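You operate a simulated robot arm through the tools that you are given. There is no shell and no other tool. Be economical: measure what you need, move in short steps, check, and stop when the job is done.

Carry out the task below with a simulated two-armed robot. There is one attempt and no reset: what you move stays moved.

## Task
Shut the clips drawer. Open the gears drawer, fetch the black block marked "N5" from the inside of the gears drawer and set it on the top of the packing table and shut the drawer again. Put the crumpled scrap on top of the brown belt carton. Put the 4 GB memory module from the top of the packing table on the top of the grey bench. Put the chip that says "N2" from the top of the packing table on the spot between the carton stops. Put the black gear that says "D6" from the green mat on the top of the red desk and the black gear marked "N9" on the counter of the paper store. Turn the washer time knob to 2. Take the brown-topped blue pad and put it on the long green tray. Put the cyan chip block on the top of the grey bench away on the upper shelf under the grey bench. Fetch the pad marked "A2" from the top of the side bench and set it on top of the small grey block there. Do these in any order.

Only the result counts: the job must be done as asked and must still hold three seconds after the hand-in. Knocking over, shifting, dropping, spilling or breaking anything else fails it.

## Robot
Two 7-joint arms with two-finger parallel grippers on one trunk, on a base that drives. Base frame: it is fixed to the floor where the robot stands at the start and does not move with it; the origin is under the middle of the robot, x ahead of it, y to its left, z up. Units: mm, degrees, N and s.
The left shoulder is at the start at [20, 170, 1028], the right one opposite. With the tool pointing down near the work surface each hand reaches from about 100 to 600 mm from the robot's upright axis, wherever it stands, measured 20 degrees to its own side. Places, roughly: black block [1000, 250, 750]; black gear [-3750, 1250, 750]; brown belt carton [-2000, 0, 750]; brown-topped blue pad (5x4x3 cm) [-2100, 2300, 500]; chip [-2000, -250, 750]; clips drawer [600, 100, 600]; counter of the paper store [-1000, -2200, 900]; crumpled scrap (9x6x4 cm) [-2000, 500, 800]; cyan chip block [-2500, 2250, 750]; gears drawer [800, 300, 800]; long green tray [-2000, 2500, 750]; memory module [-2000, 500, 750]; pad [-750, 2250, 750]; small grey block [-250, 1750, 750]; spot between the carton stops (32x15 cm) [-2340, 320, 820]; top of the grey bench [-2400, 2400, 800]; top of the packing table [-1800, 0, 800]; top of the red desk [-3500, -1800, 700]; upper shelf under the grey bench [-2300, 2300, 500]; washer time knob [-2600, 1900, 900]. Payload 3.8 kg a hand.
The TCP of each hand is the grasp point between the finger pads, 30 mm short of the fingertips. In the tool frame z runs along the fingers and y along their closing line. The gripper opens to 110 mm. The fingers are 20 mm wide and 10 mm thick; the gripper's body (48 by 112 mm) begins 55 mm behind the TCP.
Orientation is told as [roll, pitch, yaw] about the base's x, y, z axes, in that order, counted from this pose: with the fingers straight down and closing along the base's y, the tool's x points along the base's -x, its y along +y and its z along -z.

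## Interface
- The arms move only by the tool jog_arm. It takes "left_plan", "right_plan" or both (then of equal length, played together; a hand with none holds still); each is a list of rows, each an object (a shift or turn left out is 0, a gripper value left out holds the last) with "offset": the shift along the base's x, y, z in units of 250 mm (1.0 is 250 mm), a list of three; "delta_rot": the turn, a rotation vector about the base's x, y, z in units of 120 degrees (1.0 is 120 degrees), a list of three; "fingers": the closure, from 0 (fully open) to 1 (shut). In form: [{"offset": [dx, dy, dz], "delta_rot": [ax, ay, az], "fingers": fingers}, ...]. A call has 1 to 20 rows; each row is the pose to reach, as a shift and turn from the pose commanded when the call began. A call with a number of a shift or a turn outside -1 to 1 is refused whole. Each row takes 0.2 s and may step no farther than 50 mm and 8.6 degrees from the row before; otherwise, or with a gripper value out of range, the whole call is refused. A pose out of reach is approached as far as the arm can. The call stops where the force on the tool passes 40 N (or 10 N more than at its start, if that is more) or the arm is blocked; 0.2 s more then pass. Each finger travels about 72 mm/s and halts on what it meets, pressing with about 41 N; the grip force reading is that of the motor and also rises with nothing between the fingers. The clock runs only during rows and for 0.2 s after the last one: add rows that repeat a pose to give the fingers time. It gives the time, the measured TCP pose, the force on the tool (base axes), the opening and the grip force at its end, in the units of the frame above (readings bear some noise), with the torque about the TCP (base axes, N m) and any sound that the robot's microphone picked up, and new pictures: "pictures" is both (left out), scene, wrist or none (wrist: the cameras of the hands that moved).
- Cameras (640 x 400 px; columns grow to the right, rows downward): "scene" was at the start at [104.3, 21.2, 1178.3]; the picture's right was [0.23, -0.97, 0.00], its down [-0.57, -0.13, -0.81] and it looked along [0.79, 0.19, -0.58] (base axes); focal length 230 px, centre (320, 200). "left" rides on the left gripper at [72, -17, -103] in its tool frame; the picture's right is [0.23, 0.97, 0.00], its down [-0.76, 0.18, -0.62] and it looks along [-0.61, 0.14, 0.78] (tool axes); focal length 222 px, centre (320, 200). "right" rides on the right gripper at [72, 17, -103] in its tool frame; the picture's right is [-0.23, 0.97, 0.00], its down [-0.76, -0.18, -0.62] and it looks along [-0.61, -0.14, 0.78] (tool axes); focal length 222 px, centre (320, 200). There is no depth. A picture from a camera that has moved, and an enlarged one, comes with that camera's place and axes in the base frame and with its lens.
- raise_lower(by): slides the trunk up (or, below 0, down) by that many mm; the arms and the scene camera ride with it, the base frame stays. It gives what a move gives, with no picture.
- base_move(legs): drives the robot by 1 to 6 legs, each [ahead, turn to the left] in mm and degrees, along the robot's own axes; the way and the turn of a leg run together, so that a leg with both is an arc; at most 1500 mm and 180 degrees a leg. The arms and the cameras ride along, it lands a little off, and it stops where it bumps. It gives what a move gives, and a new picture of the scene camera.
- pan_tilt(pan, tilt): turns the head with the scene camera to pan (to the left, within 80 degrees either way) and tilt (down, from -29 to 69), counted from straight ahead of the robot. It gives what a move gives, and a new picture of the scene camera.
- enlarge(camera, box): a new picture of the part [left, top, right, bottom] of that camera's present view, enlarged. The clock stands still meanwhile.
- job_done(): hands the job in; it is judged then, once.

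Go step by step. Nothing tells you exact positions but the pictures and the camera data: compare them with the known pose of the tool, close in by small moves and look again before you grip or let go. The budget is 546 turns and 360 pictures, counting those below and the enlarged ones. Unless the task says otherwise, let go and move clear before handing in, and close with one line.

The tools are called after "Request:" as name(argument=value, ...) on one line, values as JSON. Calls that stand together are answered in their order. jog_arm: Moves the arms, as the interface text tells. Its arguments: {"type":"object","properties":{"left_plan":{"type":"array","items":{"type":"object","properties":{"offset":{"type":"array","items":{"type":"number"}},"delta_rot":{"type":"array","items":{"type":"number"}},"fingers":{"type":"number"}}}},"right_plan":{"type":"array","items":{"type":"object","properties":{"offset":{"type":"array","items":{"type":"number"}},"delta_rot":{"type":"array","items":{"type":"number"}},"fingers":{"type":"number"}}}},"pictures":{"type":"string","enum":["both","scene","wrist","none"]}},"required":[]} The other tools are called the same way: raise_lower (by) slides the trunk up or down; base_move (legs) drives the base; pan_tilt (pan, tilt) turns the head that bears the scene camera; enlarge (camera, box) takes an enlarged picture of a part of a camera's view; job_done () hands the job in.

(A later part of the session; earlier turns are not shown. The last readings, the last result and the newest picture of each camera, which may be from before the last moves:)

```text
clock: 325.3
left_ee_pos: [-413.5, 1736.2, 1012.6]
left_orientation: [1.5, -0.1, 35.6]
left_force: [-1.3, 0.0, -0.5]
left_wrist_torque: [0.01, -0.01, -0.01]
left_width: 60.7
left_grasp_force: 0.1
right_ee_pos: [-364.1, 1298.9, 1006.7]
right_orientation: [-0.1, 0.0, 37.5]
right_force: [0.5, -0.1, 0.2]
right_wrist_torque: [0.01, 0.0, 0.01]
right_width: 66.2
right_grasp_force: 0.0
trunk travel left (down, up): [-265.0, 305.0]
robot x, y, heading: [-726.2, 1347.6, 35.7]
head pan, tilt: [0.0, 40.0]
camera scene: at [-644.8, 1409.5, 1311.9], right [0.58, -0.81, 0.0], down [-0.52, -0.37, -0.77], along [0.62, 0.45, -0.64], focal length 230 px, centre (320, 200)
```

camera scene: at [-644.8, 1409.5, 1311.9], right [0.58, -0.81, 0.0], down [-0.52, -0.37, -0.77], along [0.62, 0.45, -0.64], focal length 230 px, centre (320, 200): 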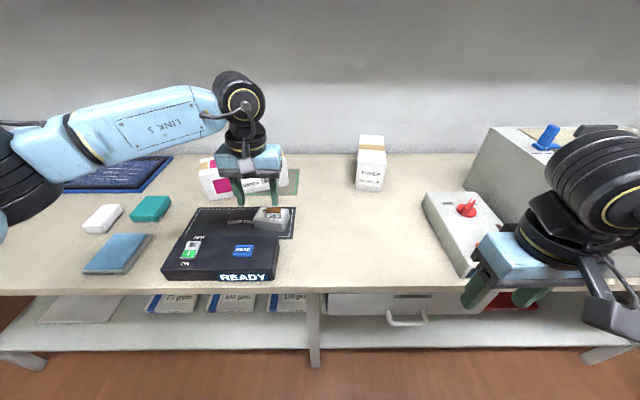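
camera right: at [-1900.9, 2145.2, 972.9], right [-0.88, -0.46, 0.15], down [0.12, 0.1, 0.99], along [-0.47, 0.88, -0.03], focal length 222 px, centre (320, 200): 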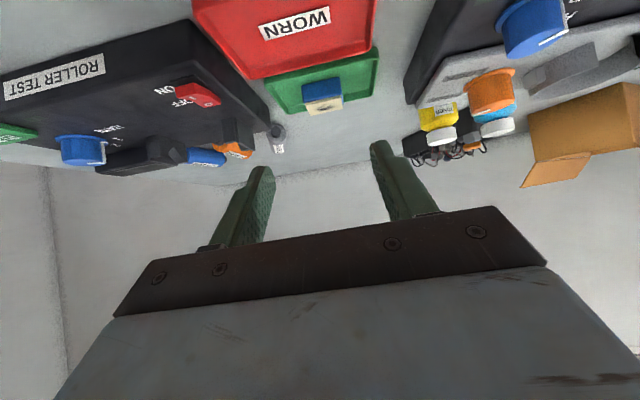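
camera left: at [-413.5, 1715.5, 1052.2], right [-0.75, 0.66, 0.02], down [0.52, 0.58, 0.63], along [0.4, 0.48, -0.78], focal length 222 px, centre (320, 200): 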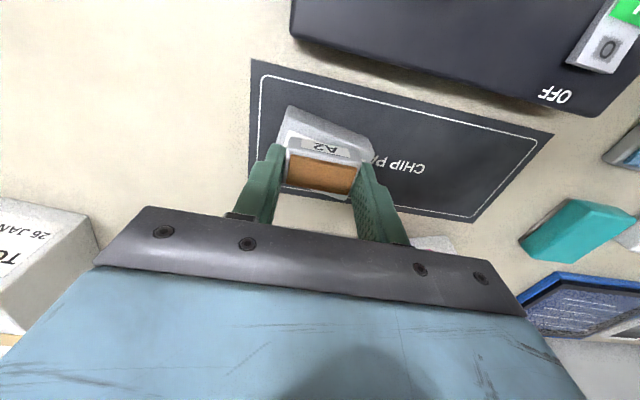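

A2 is in place. Next the gears on the green mat at the far bench: retract and drive back along the aisle.

Request:
jog_arm(left_plan=[{"offset": [-0.14, -0.1, 0]}, {"offset": [-0.28, -0.2, 0]}, {"offset": [-0.42, -0.3, 0]}], pictures="none")

Request:
base_move(legs=[[-120, 0], [0, 90], [905, 0], [0, 90]])

```text
clock: 326.1
left_ee_pos: [-516.2, 1659.2, 1011.7]
left_orientation: [1.3, -0.1, 35.8]
left_force: [0.4, 0.4, 0.1]
left_wrist_torque: [-0.01, 0.01, -0.03]
left_width: 60.5
left_grasp_force: 0.1
right_ee_pos: [-364.7, 1298.0, 1006.8]
right_orientation: [-0.1, 0.1, 37.5]
right_force: [-0.1, -0.7, -0.5]
right_wrist_torque: [-0.05, 0.0, 0.03]
right_width: 66.3
right_grasp_force: 0.0
trunk travel left (down, up): [-265.0, 305.0]
robot x, y, heading: [-729.4, 1346.1, 35.7]
head pan, tilt: [0.0, 40.0]
```

```text
clock: 339.3
left_ee_pos: [-1573.1, 1682.3, 1011.7]
left_orientation: [1.3, 0.1, -143.3]
left_force: [1.0, 0.3, -0.8]
left_wrist_torque: [0.0, 0.01, -0.05]
left_width: 60.3
left_grasp_force: 0.1
right_ee_pos: [-1732.2, 2040.5, 1007.2]
right_orientation: [0.0, 0.1, -141.7]
right_force: [0.4, 0.7, 0.4]
right_wrist_torque: [-0.01, 0.0, -0.02]
right_width: 66.3
right_grasp_force: 0.1
trunk travel left (down, up): [-265.0, 305.0]
robot x, y, heading: [-1371.9, 1996.9, -143.1]
head pan, tilt: [0.0, 40.0]
camera scene: at [-1453.9, 1936.5, 1311.8], right [-0.6, 0.8, 0.0], down [0.52, 0.38, -0.77], along [-0.61, -0.46, -0.64], focal length 230 px, centre (320, 200)
```

scene: 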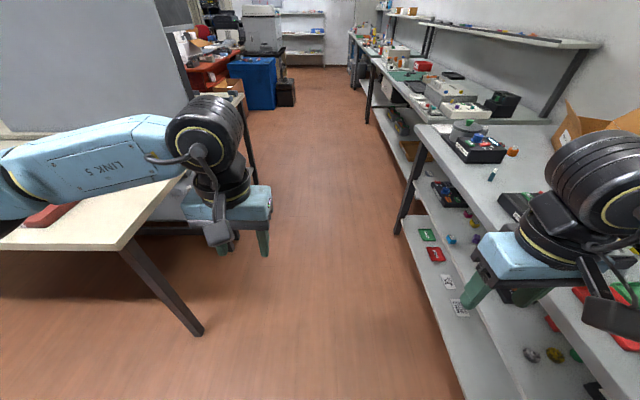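

Request:
base_move(legs=[[0, -1.3], [1200, 0], [1100, 0]])

Request:
pan_tilt(pan=-60, tilt=30)

```text
clock: 350.9
left_ee_pos: [-3442.5, 363.1, 1011.5]
left_orientation: [1.4, 0.0, -144.5]
left_force: [0.1, -0.2, -0.7]
left_wrist_torque: [-0.02, 0.01, 0.01]
left_width: 60.5
left_grasp_force: 0.0
right_ee_pos: [-3593.1, 724.4, 1006.6]
right_orientation: [0.0, 0.1, -142.8]
right_force: [0.3, 0.3, -0.4]
right_wrist_torque: [0.03, 0.01, 0.0]
right_width: 65.9
right_grasp_force: 0.0
trunk travel left (down, up): [-265.0, 305.0]
robot x, y, heading: [-3233.8, 674.3, -144.6]
head pan, tilt: [0.0, 40.0]
camera scene: at [-3318.6, 615.2, 1311.8], right [-0.58, 0.81, 0.0], down [0.52, 0.37, -0.77], along [-0.62, -0.45, -0.64], focal length 230 px, centre (320, 200)
```

scene: 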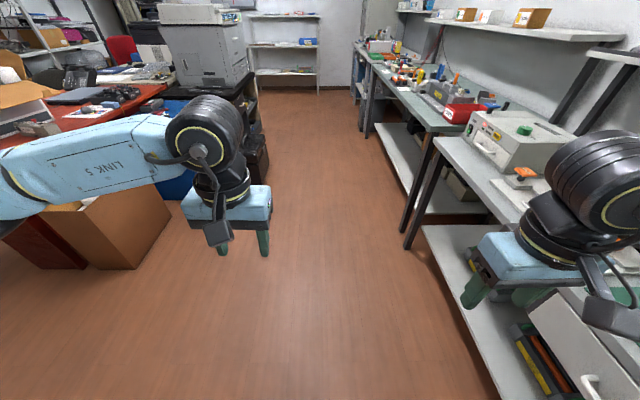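

```text
clock: 352.2
left_ee_pos: [-3441.6, 364.7, 1011.8]
left_orientation: [1.4, 0.0, -144.5]
left_force: [0.1, 0.3, 0.6]
left_wrist_torque: [0.02, 0.0, -0.01]
left_width: 60.6
left_grasp_force: 0.1
right_ee_pos: [-3593.6, 724.9, 1007.6]
right_orientation: [0.0, 0.1, -142.9]
right_force: [0.8, 0.8, 0.2]
right_wrist_torque: [0.0, -0.02, 0.0]
right_width: 66.2
right_grasp_force: 0.0
trunk travel left (down, up): [-265.0, 305.0]
robot x, y, heading: [-3228.2, 675.9, -144.4]
head pan, tilt: [-60.0, 30.0]
camera scene: at [-3331.6, 702.1, 1327.2], right [0.41, 0.91, 0.0], down [0.46, -0.21, -0.87], along [-0.79, 0.36, -0.5], focal length 230 px, centre (320, 200)
```

scene: 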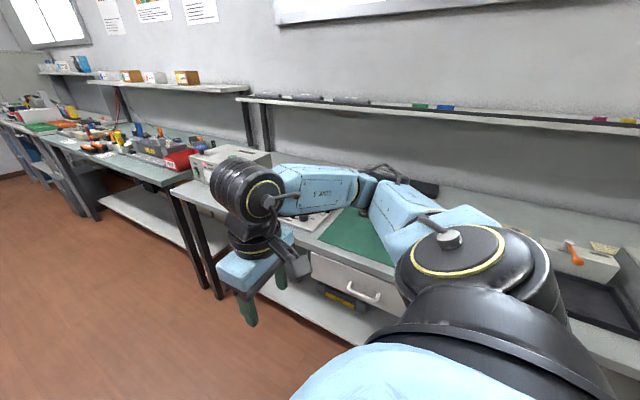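

Request:
base_move(legs=[[0, -90]])

Request:
pan_tilt(pan=0, tilt=40)

```text
clock: 356.5
left_ee_pos: [-3542.1, 888.3, 1011.4]
left_orientation: [1.4, 0.0, 125.5]
left_force: [-0.4, -0.4, -1.0]
left_wrist_torque: [0.0, 0.03, 0.0]
left_width: 60.0
left_grasp_force: 0.2
right_ee_pos: [-3181.4, 1040.7, 1006.3]
right_orientation: [-0.2, 0.1, 127.1]
right_force: [0.1, 0.6, 0.0]
right_wrist_torque: [-0.03, -0.01, -0.04]
right_width: 66.1
right_grasp_force: 0.1
trunk travel left (down, up): [-265.0, 305.0]
robot x, y, heading: [-3228.8, 671.8, 125.6]
head pan, tilt: [-60.0, 30.0]
camera scene: at [-3206.7, 776.4, 1327.2], right [0.91, -0.41, 0.0], down [-0.21, -0.46, -0.87], along [0.36, 0.79, -0.5], focal length 230 px, centre (320, 200)
```

scene: 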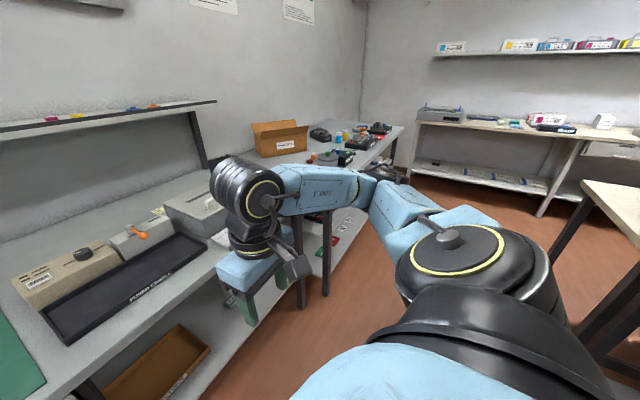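

```text
clock: 357.8
left_ee_pos: [-3542.0, 887.9, 1011.0]
left_orientation: [1.3, 0.0, 125.5]
left_force: [-0.9, 0.3, 0.5]
left_wrist_torque: [0.01, 0.0, 0.0]
left_width: 60.4
left_grasp_force: 0.1
right_ee_pos: [-3180.2, 1040.5, 1006.7]
right_orientation: [-0.1, 0.1, 127.2]
right_force: [-0.2, 0.9, -0.1]
right_wrist_torque: [-0.01, 0.0, 0.0]
right_width: 66.3
right_grasp_force: 0.0
trunk travel left (down, up): [-265.0, 305.0]
robot x, y, heading: [-3230.3, 675.7, 125.7]
head pan, tilt: [0.0, 40.0]
camera scene: at [-3293.6, 763.3, 1311.8], right [0.81, 0.58, 0.0], down [0.37, -0.52, -0.77], along [-0.44, 0.62, -0.64], focal length 230 px, centre (320, 200)
```

scene: 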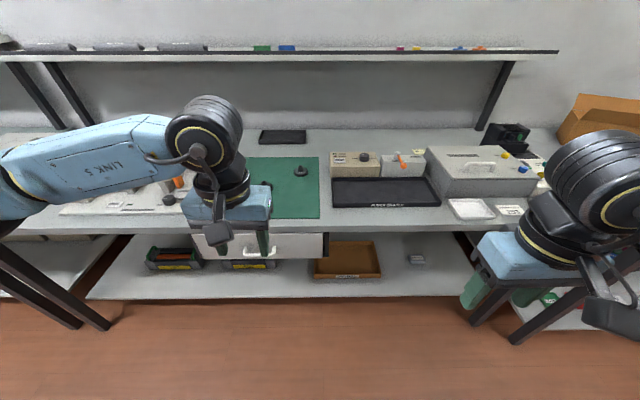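

Request:
enlarge(camera="scene", box=[230, 145, 340, 225])

```text
5.00 times, centred on (285, 185) of scene
camera zoom: at [-3293.6, 763.3, 1311.8], right [0.81, 0.58, 0.0], down [0.37, -0.52, -0.77], along [-0.44, 0.62, -0.64], focal length 1152 px, centre (495, 275)
```

zoom: 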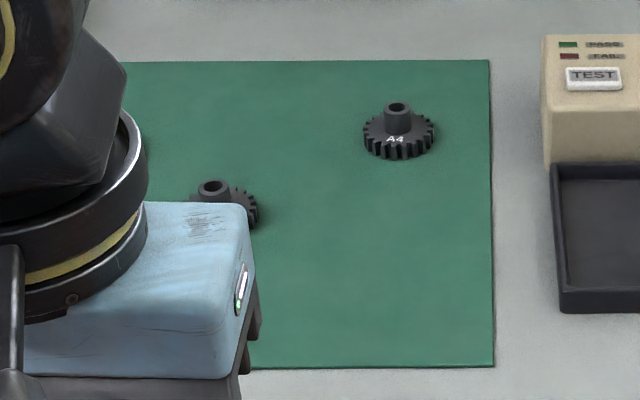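

Request:
jog_arm(left_plan=[{"offset": [-0.13, -0.1, 0.0]}, {"offset": [-0.26, -0.2, 0.0]}, {"offset": [-0.39, -0.3, 0.0]}, {"offset": [-0.52, -0.4, 0.0]}], pictures="none")

Request:
enlarge(camera="scene", box=[200, 135, 340, 230])

```text
clock: 358.8
left_ee_pos: [-3672.8, 787.4, 1010.4]
left_orientation: [1.3, -0.1, 125.5]
left_force: [0.4, -0.3, -0.2]
left_wrist_torque: [0.0, 0.02, -0.01]
left_width: 60.3
left_grasp_force: 0.0
right_ee_pos: [-3180.5, 1039.3, 1006.1]
right_orientation: [-0.2, 0.1, 127.2]
right_force: [1.0, 0.2, -0.2]
right_wrist_torque: [0.02, -0.04, -0.03]
right_width: 65.9
right_grasp_force: 0.3
trunk travel left (down, up): [-265.0, 305.0]
robot x, y, heading: [-3227.3, 678.6, 125.4]
head pan, tilt: [0.0, 40.0]
```

```text
4.21 times, centred on (270, 182) of scene
camera zoom: at [-3293.9, 762.6, 1311.9], right [0.81, 0.58, 0.0], down [0.37, -0.52, -0.77], along [-0.44, 0.62, -0.64], focal length 970 px, centre (530, 274)
```

zoom: 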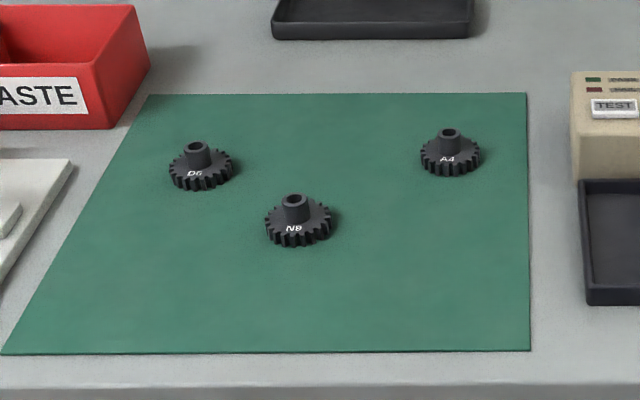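

The mat holds D6, N9 and A4. I'll shift left about 240 mm and move up so the right hand takes N9 and the left takes D6.

Request:
base_move(legs=[[0, 90], [242, 0], [0, -90], [210, 0]])

```text
clock: 369.5
left_ee_pos: [-3986.8, 821.2, 1012.0]
left_orientation: [1.4, 0.0, 125.0]
left_force: [0.0, 0.3, -0.4]
left_wrist_torque: [-0.01, -0.01, -0.01]
left_width: 60.4
left_grasp_force: 0.1
right_ee_pos: [-3493.6, 1068.8, 1007.5]
right_orientation: [-0.1, 0.1, 126.5]
right_force: [-0.7, 1.1, -0.5]
right_wrist_torque: [-0.03, 0.0, 0.01]
right_width: 65.9
right_grasp_force: 0.1
trunk travel left (down, up): [-265.0, 305.0]
robot x, y, heading: [-3546.0, 705.9, 124.8]
head pan, tilt: [0.0, 40.0]
camera scene: at [-3608.5, 792.9, 1311.7], right [0.82, 0.57, 0.0], down [0.37, -0.53, -0.77], along [-0.44, 0.63, -0.64], focal length 230 px, centre (320, 200)
```

scene: 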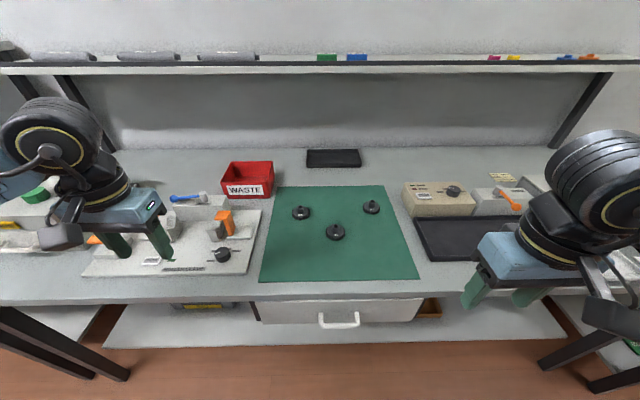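

Request:
jog_arm(right_plan=[{"offset": [-0.17, 0.054, 0], "fingers": 0.1}, {"offset": [-0.34, 0.108, 0]}, {"offset": [-0.51, 0.162, 0]}, {"offset": [-0.68, 0.216, 0]}, {"offset": [-0.85, 0.27, 0]}, {"offset": [-0.99, 0.32, 0]}], pictures="none")

Request:
jog_arm(right_plan=[{"offset": [-0.15, 0.045, -0.05]}, {"offset": [-0.32, 0.1, -0.12]}, {"offset": [-0.32, 0.1, -0.25]}], pictures="wrist")

```text
clock: 370.9
left_ee_pos: [-3986.6, 821.0, 1009.9]
left_orientation: [1.4, -0.1, 125.0]
left_force: [0.0, 0.8, 0.4]
left_wrist_torque: [0.01, 0.01, 0.02]
left_width: 60.4
left_grasp_force: 0.1
right_ee_pos: [-3739.1, 1147.8, 1007.0]
right_orientation: [-0.3, 0.1, 126.6]
right_force: [0.3, -0.3, 0.2]
right_wrist_torque: [-0.01, 0.03, 0.05]
right_width: 99.0
right_grasp_force: 0.0
trunk travel left (down, up): [-265.0, 305.0]
robot x, y, heading: [-3545.5, 704.5, 124.9]
head pan, tilt: [0.0, 40.0]
```

```text
clock: 371.7
left_ee_pos: [-3985.4, 821.5, 1010.2]
left_orientation: [1.4, 0.0, 125.0]
left_force: [0.6, -0.9, 0.0]
left_wrist_torque: [0.01, 0.02, 0.01]
left_width: 60.4
left_grasp_force: 0.0
right_ee_pos: [-3820.7, 1174.0, 943.8]
right_orientation: [-0.1, 0.0, 126.6]
right_force: [0.2, 0.1, 0.6]
right_wrist_torque: [-0.02, 0.02, -0.03]
right_width: 98.7
right_grasp_force: 0.1
trunk travel left (down, up): [-265.0, 305.0]
robot x, y, heading: [-3545.5, 705.0, 125.0]
head pan, tilt: [0.0, 40.0]
camera right: at [-3791.7, 1104.8, 1047.5], right [-0.92, -0.4, 0.0], down [-0.31, 0.72, 0.62], along [-0.25, 0.57, -0.78], focal length 222 px, centre (320, 200)
```

right: 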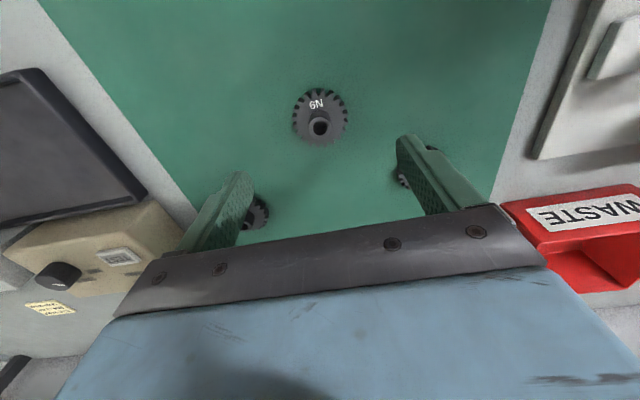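

N9 confirmed beneath the right hand. Descend and grip.

Request:
jog_arm(right_plan=[{"offset": [-0.004, -0.012, -0.15]}, {"offset": [-0.004, -0.012, -0.28]}, {"offset": [-0.004, -0.012, -0.35]}], pictures="wrist")

```text
clock: 372.5
left_ee_pos: [-3987.6, 821.2, 1012.6]
left_orientation: [1.5, 0.1, 125.0]
left_force: [-0.8, 0.3, -0.4]
left_wrist_torque: [-0.01, -0.02, 0.01]
left_width: 60.4
left_grasp_force: 0.1
right_ee_pos: [-3821.4, 1170.9, 857.5]
right_orientation: [0.0, 0.1, 126.5]
right_force: [-1.0, -0.5, -0.2]
right_wrist_torque: [0.02, -0.01, 0.0]
right_width: 98.9
right_grasp_force: 0.0
trunk travel left (down, up): [-265.0, 305.0]
robot x, y, heading: [-3541.4, 702.4, 124.9]
head pan, tilt: [0.0, 40.0]
camera right: at [-3792.4, 1101.0, 960.6], right [-0.92, -0.4, 0.0], down [-0.31, 0.72, 0.62], along [-0.25, 0.57, -0.78], focal length 222 px, centre (320, 200)
```

right: 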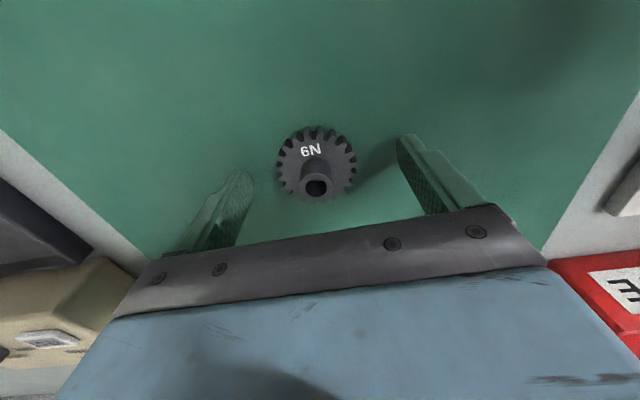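

Request:
jog_arm(right_plan=[{"offset": [0.008, -0.01, -0.01]}, {"offset": [0.008, -0.01, -0.012], "fingers": 1}, {"offset": [0.008, -0.01, -0.012], "fingers": 1}, {"offset": [0.008, -0.01, -0.012], "fingers": 1}, {"offset": [0.008, -0.01, -0.012], "fingers": 1}], pictures="wrist")

```text
clock: 373.7
left_ee_pos: [-3987.8, 821.3, 1013.3]
left_orientation: [1.4, 0.0, 125.1]
left_force: [-0.4, 0.1, 0.2]
left_wrist_torque: [-0.03, -0.02, 0.0]
left_width: 60.3
left_grasp_force: 0.1
right_ee_pos: [-3819.1, 1167.2, 853.2]
right_orientation: [0.0, 0.1, 126.5]
right_force: [0.2, 0.7, 0.4]
right_wrist_torque: [-0.01, -0.04, 0.03]
right_width: 46.8
right_grasp_force: 40.6
trunk travel left (down, up): [-265.0, 305.0]
robot x, y, heading: [-3543.4, 705.6, 124.9]
head pan, tilt: [0.0, 40.0]
camera right: at [-3790.3, 1098.2, 957.6], right [-0.92, -0.4, 0.0], down [-0.31, 0.72, 0.62], along [-0.25, 0.57, -0.78], focal length 222 px, centre (320, 200)
```

right: 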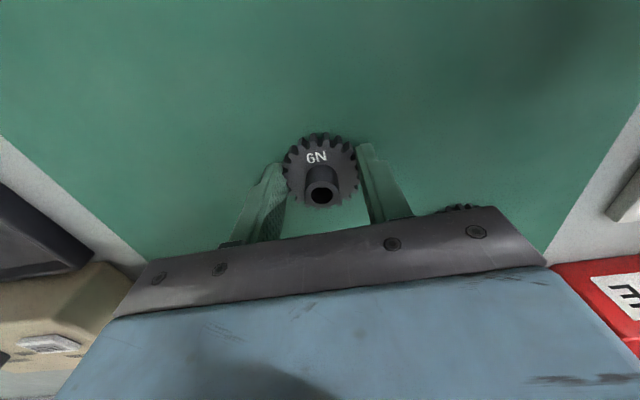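

N9 gripped at 46.8 mm. Lift and retract; then bring the left hand over D6.

Request:
jog_arm(right_plan=[{"offset": [0, 0, 0.1]}, {"offset": [0, 0, 0.3]}, {"offset": [0, 0, 0.5]}, {"offset": [0.08, -0.05, 0.66]}, {"offset": [0.22, -0.12, 0.66]}, {"offset": [0.38, -0.2, 0.66]}, {"offset": [0.54, -0.28, 0.66]}, {"offset": [0.7, -0.36, 0.66]}], left_plan=[{"offset": [0, 0, 0]}, {"offset": [0, 0, 0]}, {"offset": [0, 0, 0]}, {"offset": [0.02, 0.18, 0]}, {"offset": [0.04, 0.36, 0]}, {"offset": [0.06, 0.54, 0]}, {"offset": [0.08, 0.72, 0], "fingers": 0.1}, {"offset": [0.1, 0.9, 0]}], pictures="none")

Request:
jog_arm(left_plan=[{"offset": [0.02, 0.16, -0.05]}, {"offset": [0.04, 0.32, -0.12]}, {"offset": [0.044, 0.52, -0.2]}, {"offset": [0.044, 0.54, -0.3]}], pictures="both")

```text
clock: 375.5
left_ee_pos: [-3960.3, 1046.0, 1012.4]
left_orientation: [1.4, 0.1, 125.0]
left_force: [0.1, 0.1, 0.8]
left_wrist_torque: [-0.03, 0.01, 0.01]
left_width: 98.9
left_grasp_force: 0.0
right_ee_pos: [-3642.1, 1077.1, 1019.1]
right_orientation: [-0.1, 0.0, 126.6]
right_force: [0.7, -0.2, 0.7]
right_wrist_torque: [-0.05, -0.02, 0.01]
right_width: 46.8
right_grasp_force: 41.4
trunk travel left (down, up): [-265.0, 305.0]
robot x, y, heading: [-3541.6, 706.6, 124.8]
head pan, tilt: [0.0, 40.0]
```

```text
refused: row 3 steps farther than a row can; nothing moved
```

Request:
jog_arm(left_plan=[{"offset": [0.01, 0.18, -0.05]}, {"offset": [0.03, 0.35, -0.12]}, {"offset": [0.036, 0.5, -0.2]}, {"offset": [0.036, 0.54, -0.3]}], pictures="both")

```text
clock: 376.5
left_ee_pos: [-3954.2, 1167.9, 944.1]
left_orientation: [1.2, 0.0, 124.9]
left_force: [-1.1, 0.0, 0.2]
left_wrist_torque: [0.0, -0.03, 0.01]
left_width: 98.8
left_grasp_force: 0.1
left hand out of reach, approached as far as the arm can: row 4
right_ee_pos: [-3646.6, 1074.0, 1019.7]
right_orientation: [-0.3, 0.1, 126.8]
right_force: [-0.7, -0.8, 0.5]
right_wrist_torque: [0.03, -0.08, -0.04]
right_width: 47.0
right_grasp_force: 41.4
trunk travel left (down, up): [-265.0, 305.0]
robot x, y, heading: [-3545.4, 704.8, 125.0]
head pan, tilt: [0.0, 40.0]
camera scene: at [-3611.9, 790.4, 1311.7], right [0.82, 0.57, 0.0], down [0.37, -0.53, -0.77], along [-0.44, 0.63, -0.64], focal length 230 px, centre (320, 200)
camera left: at [-3897.1, 1119.5, 1047.4], right [-0.67, -0.74, 0.02], down [-0.57, 0.53, 0.63], along [-0.48, 0.41, -0.78], focal length 222 px, centre (320, 200)
```

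scene: 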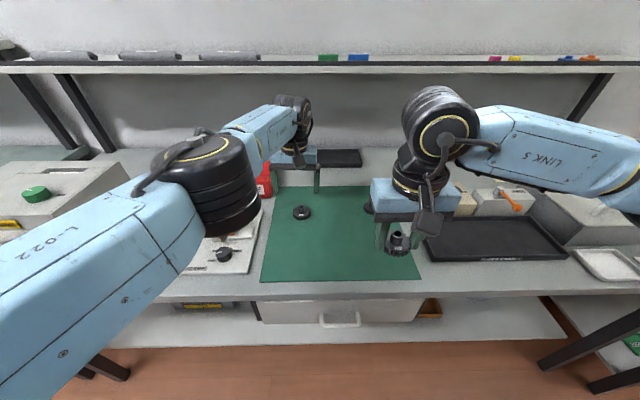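
left: 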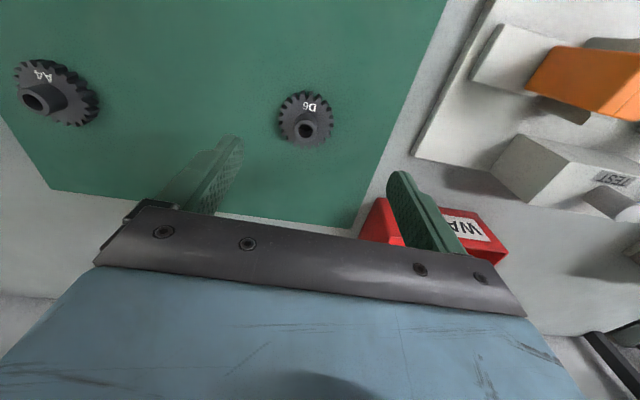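

Request:
base_move(legs=[[50, 0]])

```text
clock: 377.4
left_ee_pos: [-3980.2, 1211.1, 943.2]
left_orientation: [1.4, 0.1, 125.0]
left_force: [-0.9, -0.6, 0.1]
left_wrist_torque: [-0.01, -0.04, -0.02]
left_width: 99.1
left_grasp_force: 0.1
right_ee_pos: [-3673.0, 1117.9, 1018.6]
right_orientation: [-0.1, 0.3, 126.6]
right_force: [0.8, -0.1, 0.0]
right_wrist_torque: [-0.06, -0.05, -0.01]
right_width: 47.0
right_grasp_force: 40.7
trunk travel left (down, up): [-265.0, 305.0]
robot x, y, heading: [-3573.4, 741.8, 125.1]
head pan, tilt: [0.0, 40.0]
camera scene: at [-3637.1, 833.9, 1311.7], right [0.82, 0.57, 0.0], down [0.37, -0.53, -0.77], along [-0.44, 0.63, -0.64], focal length 230 px, centre (320, 200)
```

scene: 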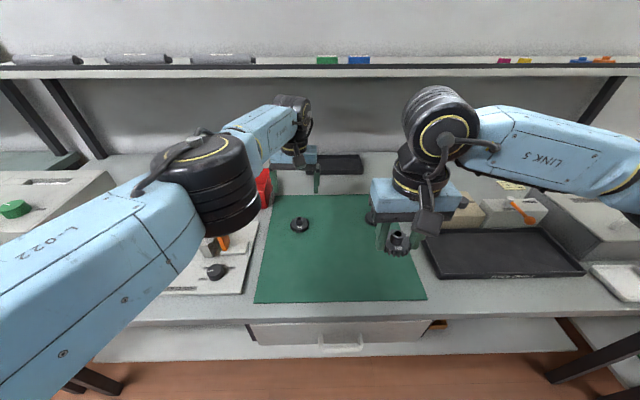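

Request:
jog_arm(left_plan=[{"offset": [0.07, -0.07, -0.05]}, {"offset": [0.14, -0.14, -0.1]}, {"offset": [0.14, -0.14, -0.25]}], pictures="wrist")

```text
clock: 378.2
left_ee_pos: [-3946.2, 1174.9, 880.9]
left_orientation: [1.3, 0.0, 125.1]
left_force: [0.2, -0.3, 0.4]
left_wrist_torque: [-0.04, -0.02, -0.02]
left_width: 98.7
left_grasp_force: 0.1
right_ee_pos: [-3673.6, 1116.4, 1019.7]
right_orientation: [-0.1, 0.0, 126.7]
right_force: [-0.7, -0.8, -0.7]
right_wrist_torque: [-0.03, 0.0, 0.0]
right_width: 46.9
right_grasp_force: 41.4
trunk travel left (down, up): [-265.0, 305.0]
robot x, y, heading: [-3574.4, 745.4, 124.9]
head pan, tilt: [0.0, 40.0]
camera left: at [-3888.5, 1125.5, 984.6], right [-0.67, -0.75, 0.02], down [-0.57, 0.53, 0.63], along [-0.48, 0.41, -0.78], focal length 222 px, centre (320, 200)
```

left: 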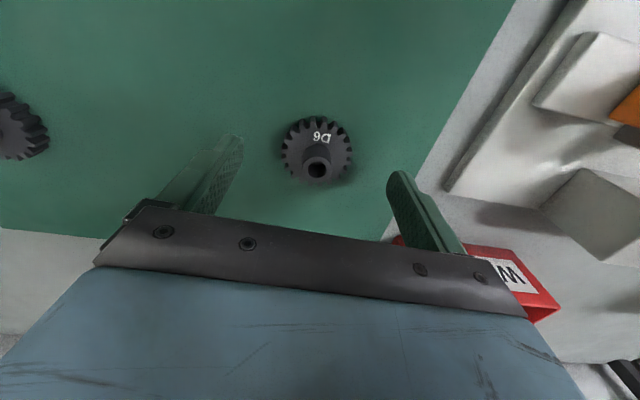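

Request:
jog_arm(left_plan=[{"offset": [0, 0.004, -0.06]}, {"offset": [0, 0.004, -0.106]}, {"offset": [0, 0.004, -0.106], "fingers": 1}, {"offset": [0, 0.004, -0.106], "fingers": 1}, {"offset": [0, 0.004, -0.106], "fingers": 1}, {"offset": [0, 0.004, -0.106], "fingers": 1}], pictures="wrist")

```text
clock: 379.6
left_ee_pos: [-3943.0, 1176.6, 855.5]
left_orientation: [1.3, 0.0, 124.9]
left_force: [-0.9, -0.4, -0.3]
left_wrist_torque: [-0.05, -0.02, 0.03]
left_width: 47.0
left_grasp_force: 40.9
right_ee_pos: [-3673.2, 1115.9, 1019.6]
right_orientation: [-0.1, 0.2, 126.6]
right_force: [0.0, 1.1, -1.0]
right_wrist_torque: [-0.03, 0.0, 0.0]
right_width: 46.7
right_grasp_force: 40.8
trunk travel left (down, up): [-265.0, 305.0]
robot x, y, heading: [-3572.2, 744.7, 124.9]
head pan, tilt: [0.0, 40.0]
camera left: at [-3886.7, 1126.6, 959.1], right [-0.67, -0.74, 0.02], down [-0.57, 0.53, 0.63], along [-0.48, 0.41, -0.78], focal length 222 px, centre (320, 200)
```

left: 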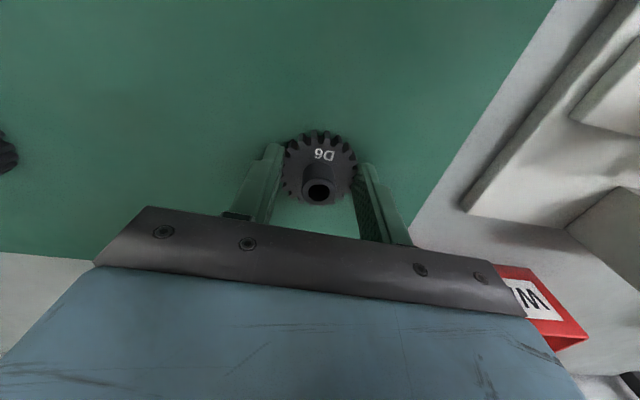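

Both gears held. Lift, retract, back off and drive to the red desk.

Request:
jog_arm(left_plan=[{"offset": [0, 0, 0.1]}, {"offset": [0, 0, 0.3]}, {"offset": [0, 0, 0.5]}, {"offset": [0.02, -0.08, 0.64]}, {"offset": [0.04, -0.22, 0.66]}, {"offset": [0.08, -0.4, 0.66]}, {"offset": [0.12, -0.58, 0.66]}, {"offset": [0.14, -0.76, 0.66]}], pictures="none")

Request:
base_move(legs=[[-170, 0], [0, 180], [1450, 0]])

Request:
pan_tilt(pan=-60, tilt=30)

```text
clock: 381.4
left_ee_pos: [-3910.2, 986.0, 1021.1]
left_orientation: [1.3, 0.0, 125.0]
left_force: [-0.2, 0.2, 0.2]
left_wrist_torque: [0.01, 0.03, -0.01]
left_width: 47.1
left_grasp_force: 40.6
right_ee_pos: [-3671.6, 1115.5, 1017.5]
right_orientation: [0.0, 0.0, 126.6]
right_force: [0.2, -0.8, 0.5]
right_wrist_torque: [0.0, 0.03, 0.02]
right_width: 46.7
right_grasp_force: 41.2
trunk travel left (down, up): [-265.0, 305.0]
robot x, y, heading: [-3572.5, 745.5, 124.7]
head pan, tilt: [0.0, 40.0]
```

```text
clock: 396.9
left_ee_pos: [-2321.8, -813.7, 1020.7]
left_orientation: [1.4, 0.0, -55.0]
left_force: [0.1, 0.5, -0.2]
left_wrist_torque: [0.05, 0.01, 0.0]
left_width: 47.1
left_grasp_force: 41.3
right_ee_pos: [-2557.9, -944.5, 1019.5]
right_orientation: [-0.1, 0.1, -53.4]
right_force: [-0.8, 0.1, -0.3]
right_wrist_torque: [0.01, 0.0, -0.01]
right_width: 47.0
right_grasp_force: 41.0
trunk travel left (down, up): [-265.0, 305.0]
robot x, y, heading: [-2657.5, -575.3, -54.8]
head pan, tilt: [0.0, 40.0]
camera scene: at [-2598.7, -658.6, 1311.8], right [-0.82, -0.57, 0.0], down [-0.37, 0.53, -0.77], along [0.44, -0.63, -0.64], focal length 230 px, centre (320, 200)
```

scene: 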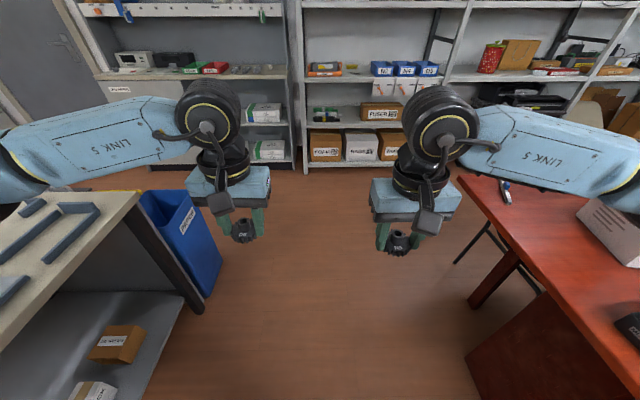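

```text
clock: 398.2
left_ee_pos: [-2321.8, -814.1, 1020.6]
left_orientation: [1.3, 0.0, -54.9]
left_force: [-0.4, -1.1, -0.7]
left_wrist_torque: [0.0, -0.02, 0.0]
left_width: 46.8
left_grasp_force: 41.3
right_ee_pos: [-2557.6, -945.0, 1020.5]
right_orientation: [0.0, 0.0, -53.3]
right_force: [0.6, 0.5, -0.7]
right_wrist_torque: [-0.01, 0.0, 0.04]
right_width: 46.8
right_grasp_force: 41.3
trunk travel left (down, up): [-265.0, 305.0]
robot x, y, heading: [-2659.0, -568.0, -55.1]
head pan, tilt: [-60.0, 30.0]
camera scene: at [-2685.7, -670.8, 1327.2], right [-0.91, 0.42, 0.0], down [0.21, 0.45, -0.87], along [-0.37, -0.79, -0.5], focal length 230 px, centre (320, 200)
```

scene: 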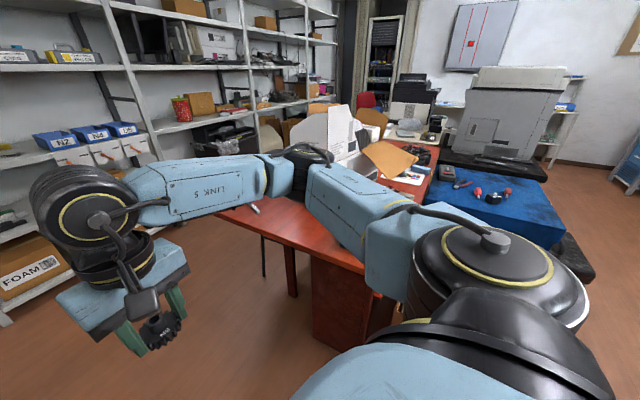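

Request:
base_move(legs=[[0, -90]])

Request:
pan_tilt(pan=10, tilt=35)

```text
clock: 402.5
left_ee_pos: [-2903.4, -908.0, 1021.0]
left_orientation: [1.4, -0.1, -145.7]
left_force: [-0.5, -0.1, -0.1]
left_wrist_torque: [0.0, 0.0, -0.02]
left_width: 46.9
left_grasp_force: 41.3
right_ee_pos: [-3030.5, -667.8, 1019.0]
right_orientation: [-0.2, 0.2, -144.1]
right_force: [0.5, 1.0, 0.2]
right_wrist_torque: [0.01, 0.02, 0.0]
right_width: 47.0
right_grasp_force: 40.9
trunk travel left (down, up): [-265.0, 305.0]
robot x, y, heading: [-2658.6, -576.2, -145.7]
head pan, tilt: [-60.0, 30.0]
camera scene: at [-2758.6, -544.1, 1327.2], right [0.43, 0.9, 0.0], down [0.45, -0.22, -0.87], along [-0.78, 0.38, -0.5], focal length 230 px, centre (320, 200)
```

scene: 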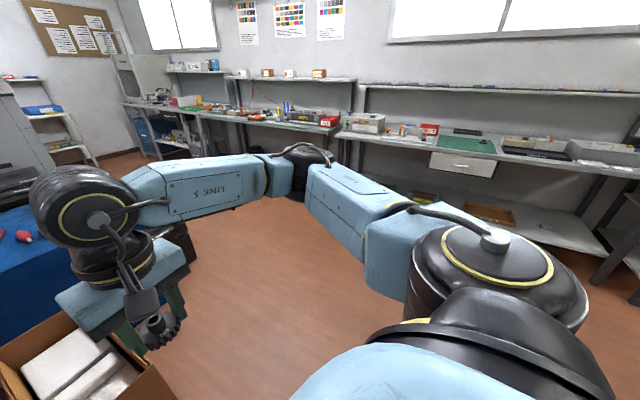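

```text
clock: 403.9
left_ee_pos: [-2902.9, -905.9, 1021.3]
left_orientation: [1.4, 0.0, -145.7]
left_force: [-0.1, 0.6, -0.1]
left_wrist_torque: [0.03, 0.01, 0.01]
left_width: 46.8
left_grasp_force: 41.3
right_ee_pos: [-3030.9, -666.9, 1019.7]
right_orientation: [0.0, 0.1, -144.0]
right_force: [-0.3, 0.7, -0.1]
right_wrist_torque: [0.02, 0.04, 0.0]
right_width: 46.9
right_grasp_force: 40.9
trunk travel left (down, up): [-265.0, 305.0]
robot x, y, heading: [-2659.1, -574.3, -145.7]
head pan, tilt: [10.0, 35.0]
camera scene: at [-2740.1, -644.9, 1319.4], right [-0.7, 0.72, 0.0], down [0.41, 0.4, -0.82], along [-0.59, -0.57, -0.57], focal length 230 px, centre (320, 200)
```

scene: 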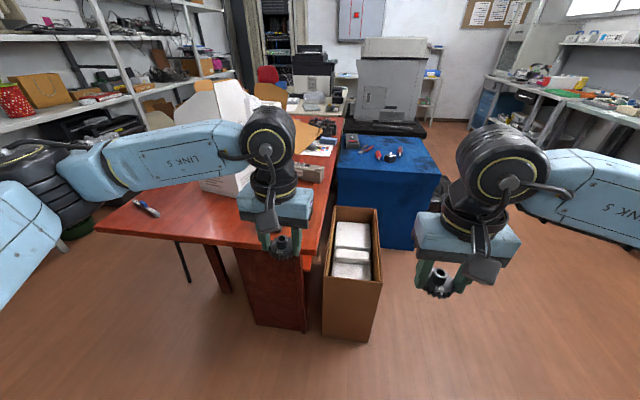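

The desk front is clear near (−2942, −1412). Shift left and move up to it.

Request:
base_move(legs=[[0, 90], [370, 0], [0, -90], [200, 0]])

Request:
pan_tilt(pan=10, tilt=45)

```text
clock: 415.1
left_ee_pos: [-2863.1, -1319.0, 1020.4]
left_orientation: [1.3, 0.0, -146.2]
left_force: [-0.3, -0.2, -0.7]
left_wrist_torque: [0.02, -0.01, 0.0]
left_width: 46.9
left_grasp_force: 41.9
right_ee_pos: [-2987.8, -1078.1, 1019.2]
right_orientation: [-0.2, 0.1, -144.6]
right_force: [0.1, -0.6, -0.2]
right_wrist_torque: [0.02, -0.03, 0.0]
right_width: 46.7
right_grasp_force: 40.8
trunk travel left (down, up): [-265.0, 305.0]
robot x, y, heading: [-2614.7, -984.0, -146.2]
head pan, tilt: [10.0, 35.0]
camera scene: at [-2697.8, -1059.1, 1319.3], right [-0.69, 0.72, 0.0], down [0.41, 0.4, -0.82], along [-0.59, -0.57, -0.57], focal length 230 px, centre (320, 200)
```

scene: 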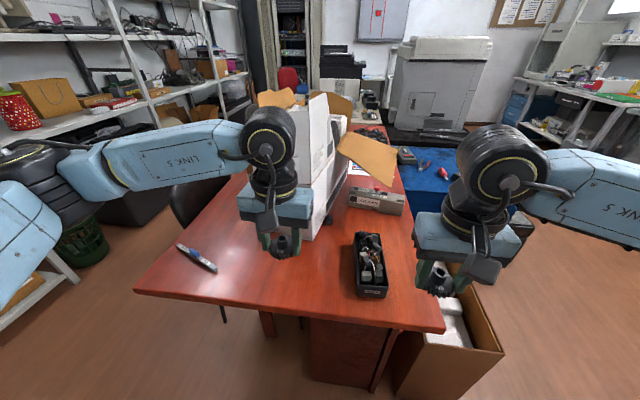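

```text
clock: 415.8
left_ee_pos: [-2862.4, -1318.4, 1021.0]
left_orientation: [1.2, 0.1, -146.2]
left_force: [-0.1, -0.4, -0.6]
left_wrist_torque: [0.01, -0.03, -0.02]
left_width: 47.0
left_grasp_force: 40.6
right_ee_pos: [-2987.4, -1078.4, 1017.3]
right_orientation: [-0.1, 0.1, -144.5]
right_force: [-0.9, 0.1, -1.0]
right_wrist_torque: [-0.01, -0.03, -0.03]
right_width: 46.9
right_grasp_force: 41.5
trunk travel left (down, up): [-265.0, 305.0]
robot x, y, heading: [-2613.1, -985.1, -146.2]
head pan, tilt: [10.0, 45.0]
camera scene: at [-2692.1, -1053.9, 1304.6], right [-0.69, 0.72, 0.0], down [0.51, 0.49, -0.71], along [-0.51, -0.49, -0.71], focal length 230 px, centre (320, 200)
```

scene: 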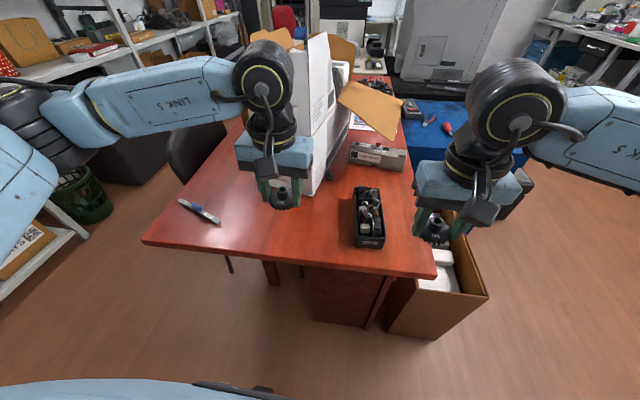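

Request:
raise_lower(by=-140)

Request:
jog_arm(left_plan=[{"offset": [-0.1, -0.17, 0]}, {"offset": [-0.22, -0.34, 0]}, {"offset": [-0.228, -0.408, -0.1]}, {"offset": [-0.228, -0.408, -0.25]}], pictures="both")

```text
clock: 417.5
left_ee_pos: [-2862.2, -1318.4, 881.1]
left_orientation: [1.3, 0.0, -146.2]
left_force: [0.5, -1.2, 0.2]
left_wrist_torque: [0.02, -0.01, 0.0]
left_width: 46.5
left_grasp_force: 41.1
right_ee_pos: [-2988.4, -1078.5, 880.3]
right_orientation: [0.0, 0.1, -144.4]
right_force: [-0.3, 0.4, -0.3]
right_wrist_torque: [0.0, 0.0, -0.03]
right_width: 46.7
right_grasp_force: 41.7
trunk travel left (down, up): [-125.0, 445.0]
robot x, y, heading: [-2612.9, -990.0, -146.2]
head pan, tilt: [10.0, 45.0]
```

```text
refused: row 2 steps farther than a row can; nothing moved
```

Request:
jog_arm(left_plan=[{"offset": [-0.1, -0.16, 0]}, {"offset": [-0.2, -0.32, 0]}, {"offset": [-0.228, -0.408, -0.1]}, {"offset": [-0.228, -0.408, -0.22]}], pictures="both")

```text
clock: 418.5
left_ee_pos: [-2920.4, -1421.1, 826.2]
left_orientation: [1.4, 0.1, -146.2]
left_force: [-0.2, -1.5, 0.8]
left_wrist_torque: [0.02, 0.01, -0.03]
left_width: 46.9
left_grasp_force: 41.1
right_ee_pos: [-2987.8, -1079.4, 878.9]
right_orientation: [-0.1, 0.1, -144.5]
right_force: [-0.4, 0.3, 0.1]
right_wrist_torque: [0.0, 0.0, 0.06]
right_width: 46.9
right_grasp_force: 40.7
trunk travel left (down, up): [-125.0, 445.0]
robot x, y, heading: [-2610.6, -985.4, -146.2]
head pan, tilt: [10.0, 45.0]
camera scene: at [-2692.2, -1054.0, 1164.5], right [-0.69, 0.72, 0.0], down [0.51, 0.49, -0.71], along [-0.51, -0.49, -0.71], focal length 230 px, centre (320, 200)
camera left: at [-2870.8, -1365.6, 929.9], right [0.73, -0.68, 0.02], down [-0.54, -0.56, 0.63], along [-0.42, -0.47, -0.78], focal length 222 px, centre (320, 200)
```

scene: 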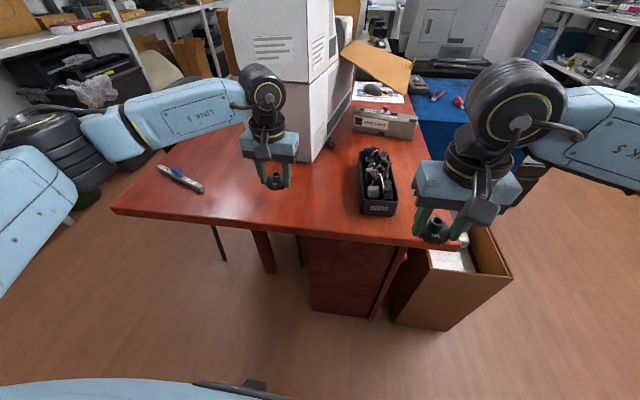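
left: 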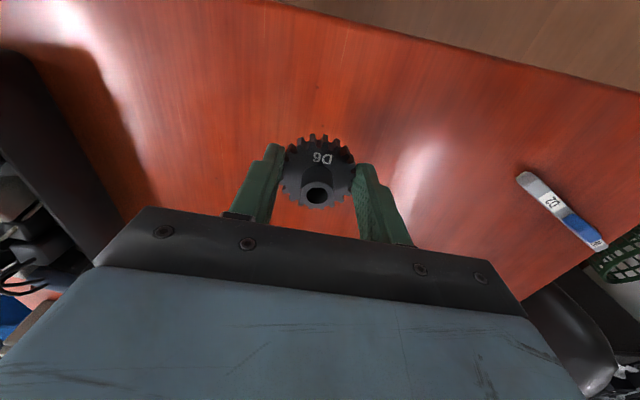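

Request:
jog_arm(left_plan=[{"offset": [0, 0, -0.12]}, {"offset": [0, 0, -0.17]}, {"offset": [0, 0, -0.19]}, {"offset": [0, 0, -0.21]}, {"offset": [0, 0, -0.23]}, {"offset": [0, 0, -0.25]}, {"offset": [0, 0, -0.27]}, {"offset": [0, 0, -0.29]}, {"offset": [0, 0, -0.31]}], pictures="wrist")

```text
clock: 419.9
left_ee_pos: [-2922.0, -1422.1, 771.5]
left_orientation: [1.1, -0.9, -146.0]
left_force: [1.8, 0.9, 11.9]
left_wrist_torque: [0.09, -0.09, -0.02]
left_width: 47.1
left_grasp_force: 41.0
right_ee_pos: [-2987.3, -1078.8, 878.4]
right_orientation: [-0.1, 0.1, -144.6]
right_force: [0.1, 0.2, -0.3]
right_wrist_torque: [0.03, 0.0, 0.02]
right_width: 46.6
right_grasp_force: 41.1
trunk travel left (down, up): [-125.0, 445.0]
robot x, y, heading: [-2611.4, -987.3, -146.4]
head pan, tilt: [10.0, 45.0]
stopped in row 7 (left hand): the force on the tool passed its limit at 42 N (the readings are from after the stop); the commanded pose is now the measured one
camera left: at [-2871.2, -1365.9, 874.3], right [0.73, -0.68, 0.02], down [-0.53, -0.56, 0.64], along [-0.43, -0.47, -0.77], focal length 222 px, centre (320, 200)
```

left: 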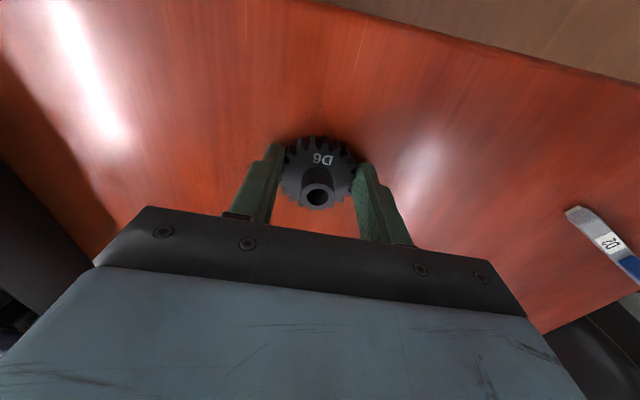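

Contact. Release D6 and lift clear.

Request:
jog_arm(left_plan=[{"fingers": 0.3}, {"fingers": 0.3}, {"offset": [0, 0, 0.05]}, {"offset": [0, 0, 0.22]}, {"offset": [0, 0, 0.4]}, {"offset": [0.1, 0.1, 0.56]}, {"offset": [0.2, 0.2, 0.64]}], pictures="scene")

```text
refused: row 6 steps farther than a row can; nothing moved
```

Request:
jog_arm(left_plan=[{"fingers": 0.3}, {"fingers": 0.3}, {"offset": [0, 0, 0.05]}, {"offset": [0, 0, 0.22]}, {"offset": [0, 0, 0.4]}, {"offset": [0.06, 0.06, 0.54]}, {"offset": [0.16, 0.16, 0.64]}], pictures="scene")

```text
clock: 421.5
left_ee_pos: [-2880.7, -1381.6, 930.9]
left_orientation: [1.3, -0.6, -146.1]
left_force: [-0.3, -0.6, 0.6]
left_wrist_torque: [0.0, 0.0, -0.01]
left_width: 77.1
left_grasp_force: 0.0
right_ee_pos: [-2986.3, -1078.4, 879.3]
right_orientation: [-0.1, 0.0, -144.5]
right_force: [-0.4, 0.8, -0.7]
right_wrist_torque: [0.01, 0.01, 0.03]
right_width: 46.8
right_grasp_force: 41.1
trunk travel left (down, up): [-125.0, 445.0]
robot x, y, heading: [-2615.6, -987.3, -146.3]
head pan, tilt: [10.0, 45.0]
camera scene: at [-2691.8, -1053.8, 1164.6], right [-0.69, 0.72, 0.0], down [0.51, 0.49, -0.71], along [-0.51, -0.49, -0.71], focal length 230 px, centre (320, 200)
```

scene: 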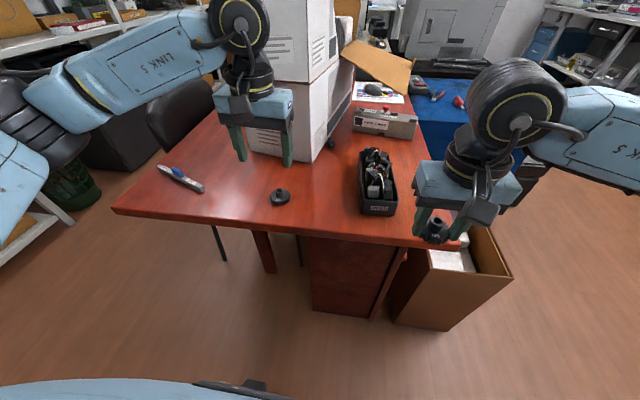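

D6 is on the red desk. Now carry N9 to the paper store counter.

Request:
raise_lower(by=140)

Request:
base_move(legs=[[-180, 0], [0, 91.5], [1150, 0]])

Request:
pan_tilt(pan=20, tilt=30)

```text
clock: 423.2
left_ee_pos: [-2881.0, -1381.7, 1069.7]
left_orientation: [1.2, -0.6, -146.1]
left_force: [-0.4, 0.1, -0.4]
left_wrist_torque: [0.02, 0.0, -0.01]
left_width: 76.9
left_grasp_force: 0.1
right_ee_pos: [-2988.1, -1079.3, 1019.0]
right_orientation: [-0.1, 0.1, -144.5]
right_force: [-0.3, -0.1, -0.1]
right_wrist_torque: [0.02, 0.0, 0.03]
right_width: 46.7
right_grasp_force: 41.3
trunk travel left (down, up): [-265.0, 305.0]
robot x, y, heading: [-2613.0, -987.9, -146.0]
head pan, tilt: [10.0, 45.0]
```

```text
clock: 434.0
left_ee_pos: [-1408.3, -2089.1, 1070.7]
left_orientation: [1.2, -0.6, -55.1]
left_force: [0.8, -0.1, -0.6]
left_wrist_torque: [-0.04, -0.01, -0.03]
left_width: 77.1
left_grasp_force: 0.1
right_ee_pos: [-1709.8, -2201.3, 1019.7]
right_orientation: [-0.1, 0.1, -53.6]
right_force: [-0.1, -0.5, -0.4]
right_wrist_torque: [0.04, 0.02, 0.01]
right_width: 46.2
right_grasp_force: 40.8
trunk travel left (down, up): [-265.0, 305.0]
robot x, y, heading: [-1804.4, -1828.1, -55.1]
head pan, tilt: [10.0, 45.0]
camera scene: at [-1740.2, -1902.7, 1304.5], right [-0.71, -0.7, 0.0], down [-0.5, 0.5, -0.71], along [0.5, -0.5, -0.71], focal length 230 px, centre (320, 200)
```

scene: 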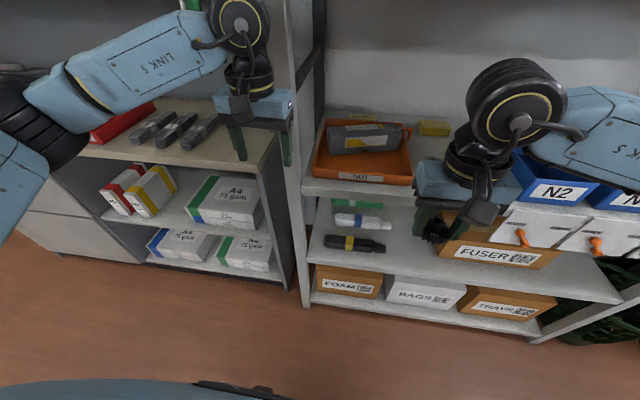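

```text
clock: 434.8
left_ee_pos: [-1409.5, -2089.1, 1070.7]
left_orientation: [1.3, -0.5, -55.1]
left_force: [0.4, 0.0, 0.2]
left_wrist_torque: [0.0, 0.03, 0.01]
left_width: 76.9
left_grasp_force: 0.1
right_ee_pos: [-1709.4, -2200.4, 1019.9]
right_orientation: [-0.1, 0.2, -53.5]
right_force: [-0.2, -0.5, -0.8]
right_wrist_torque: [0.01, 0.0, 0.0]
right_width: 46.3
right_grasp_force: 40.6
trunk travel left (down, up): [-265.0, 305.0]
robot x, y, heading: [-1808.4, -1828.7, -55.3]
head pan, tilt: [20.0, 30.0]
camera scene: at [-1723.8, -1897.0, 1327.1], right [-0.58, -0.82, 0.0], down [-0.41, 0.29, -0.87], along [0.71, -0.5, -0.5], focal length 230 px, centre (320, 200)
```

scene: 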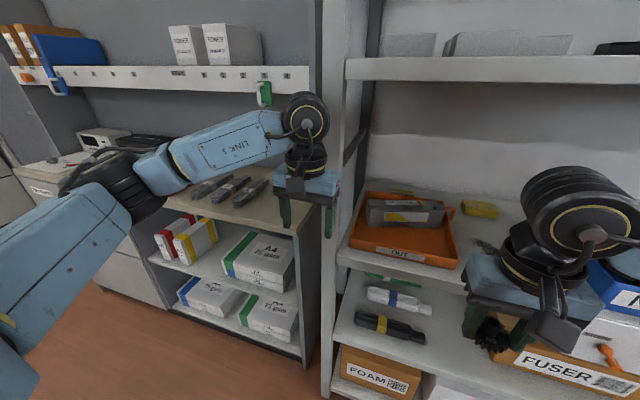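

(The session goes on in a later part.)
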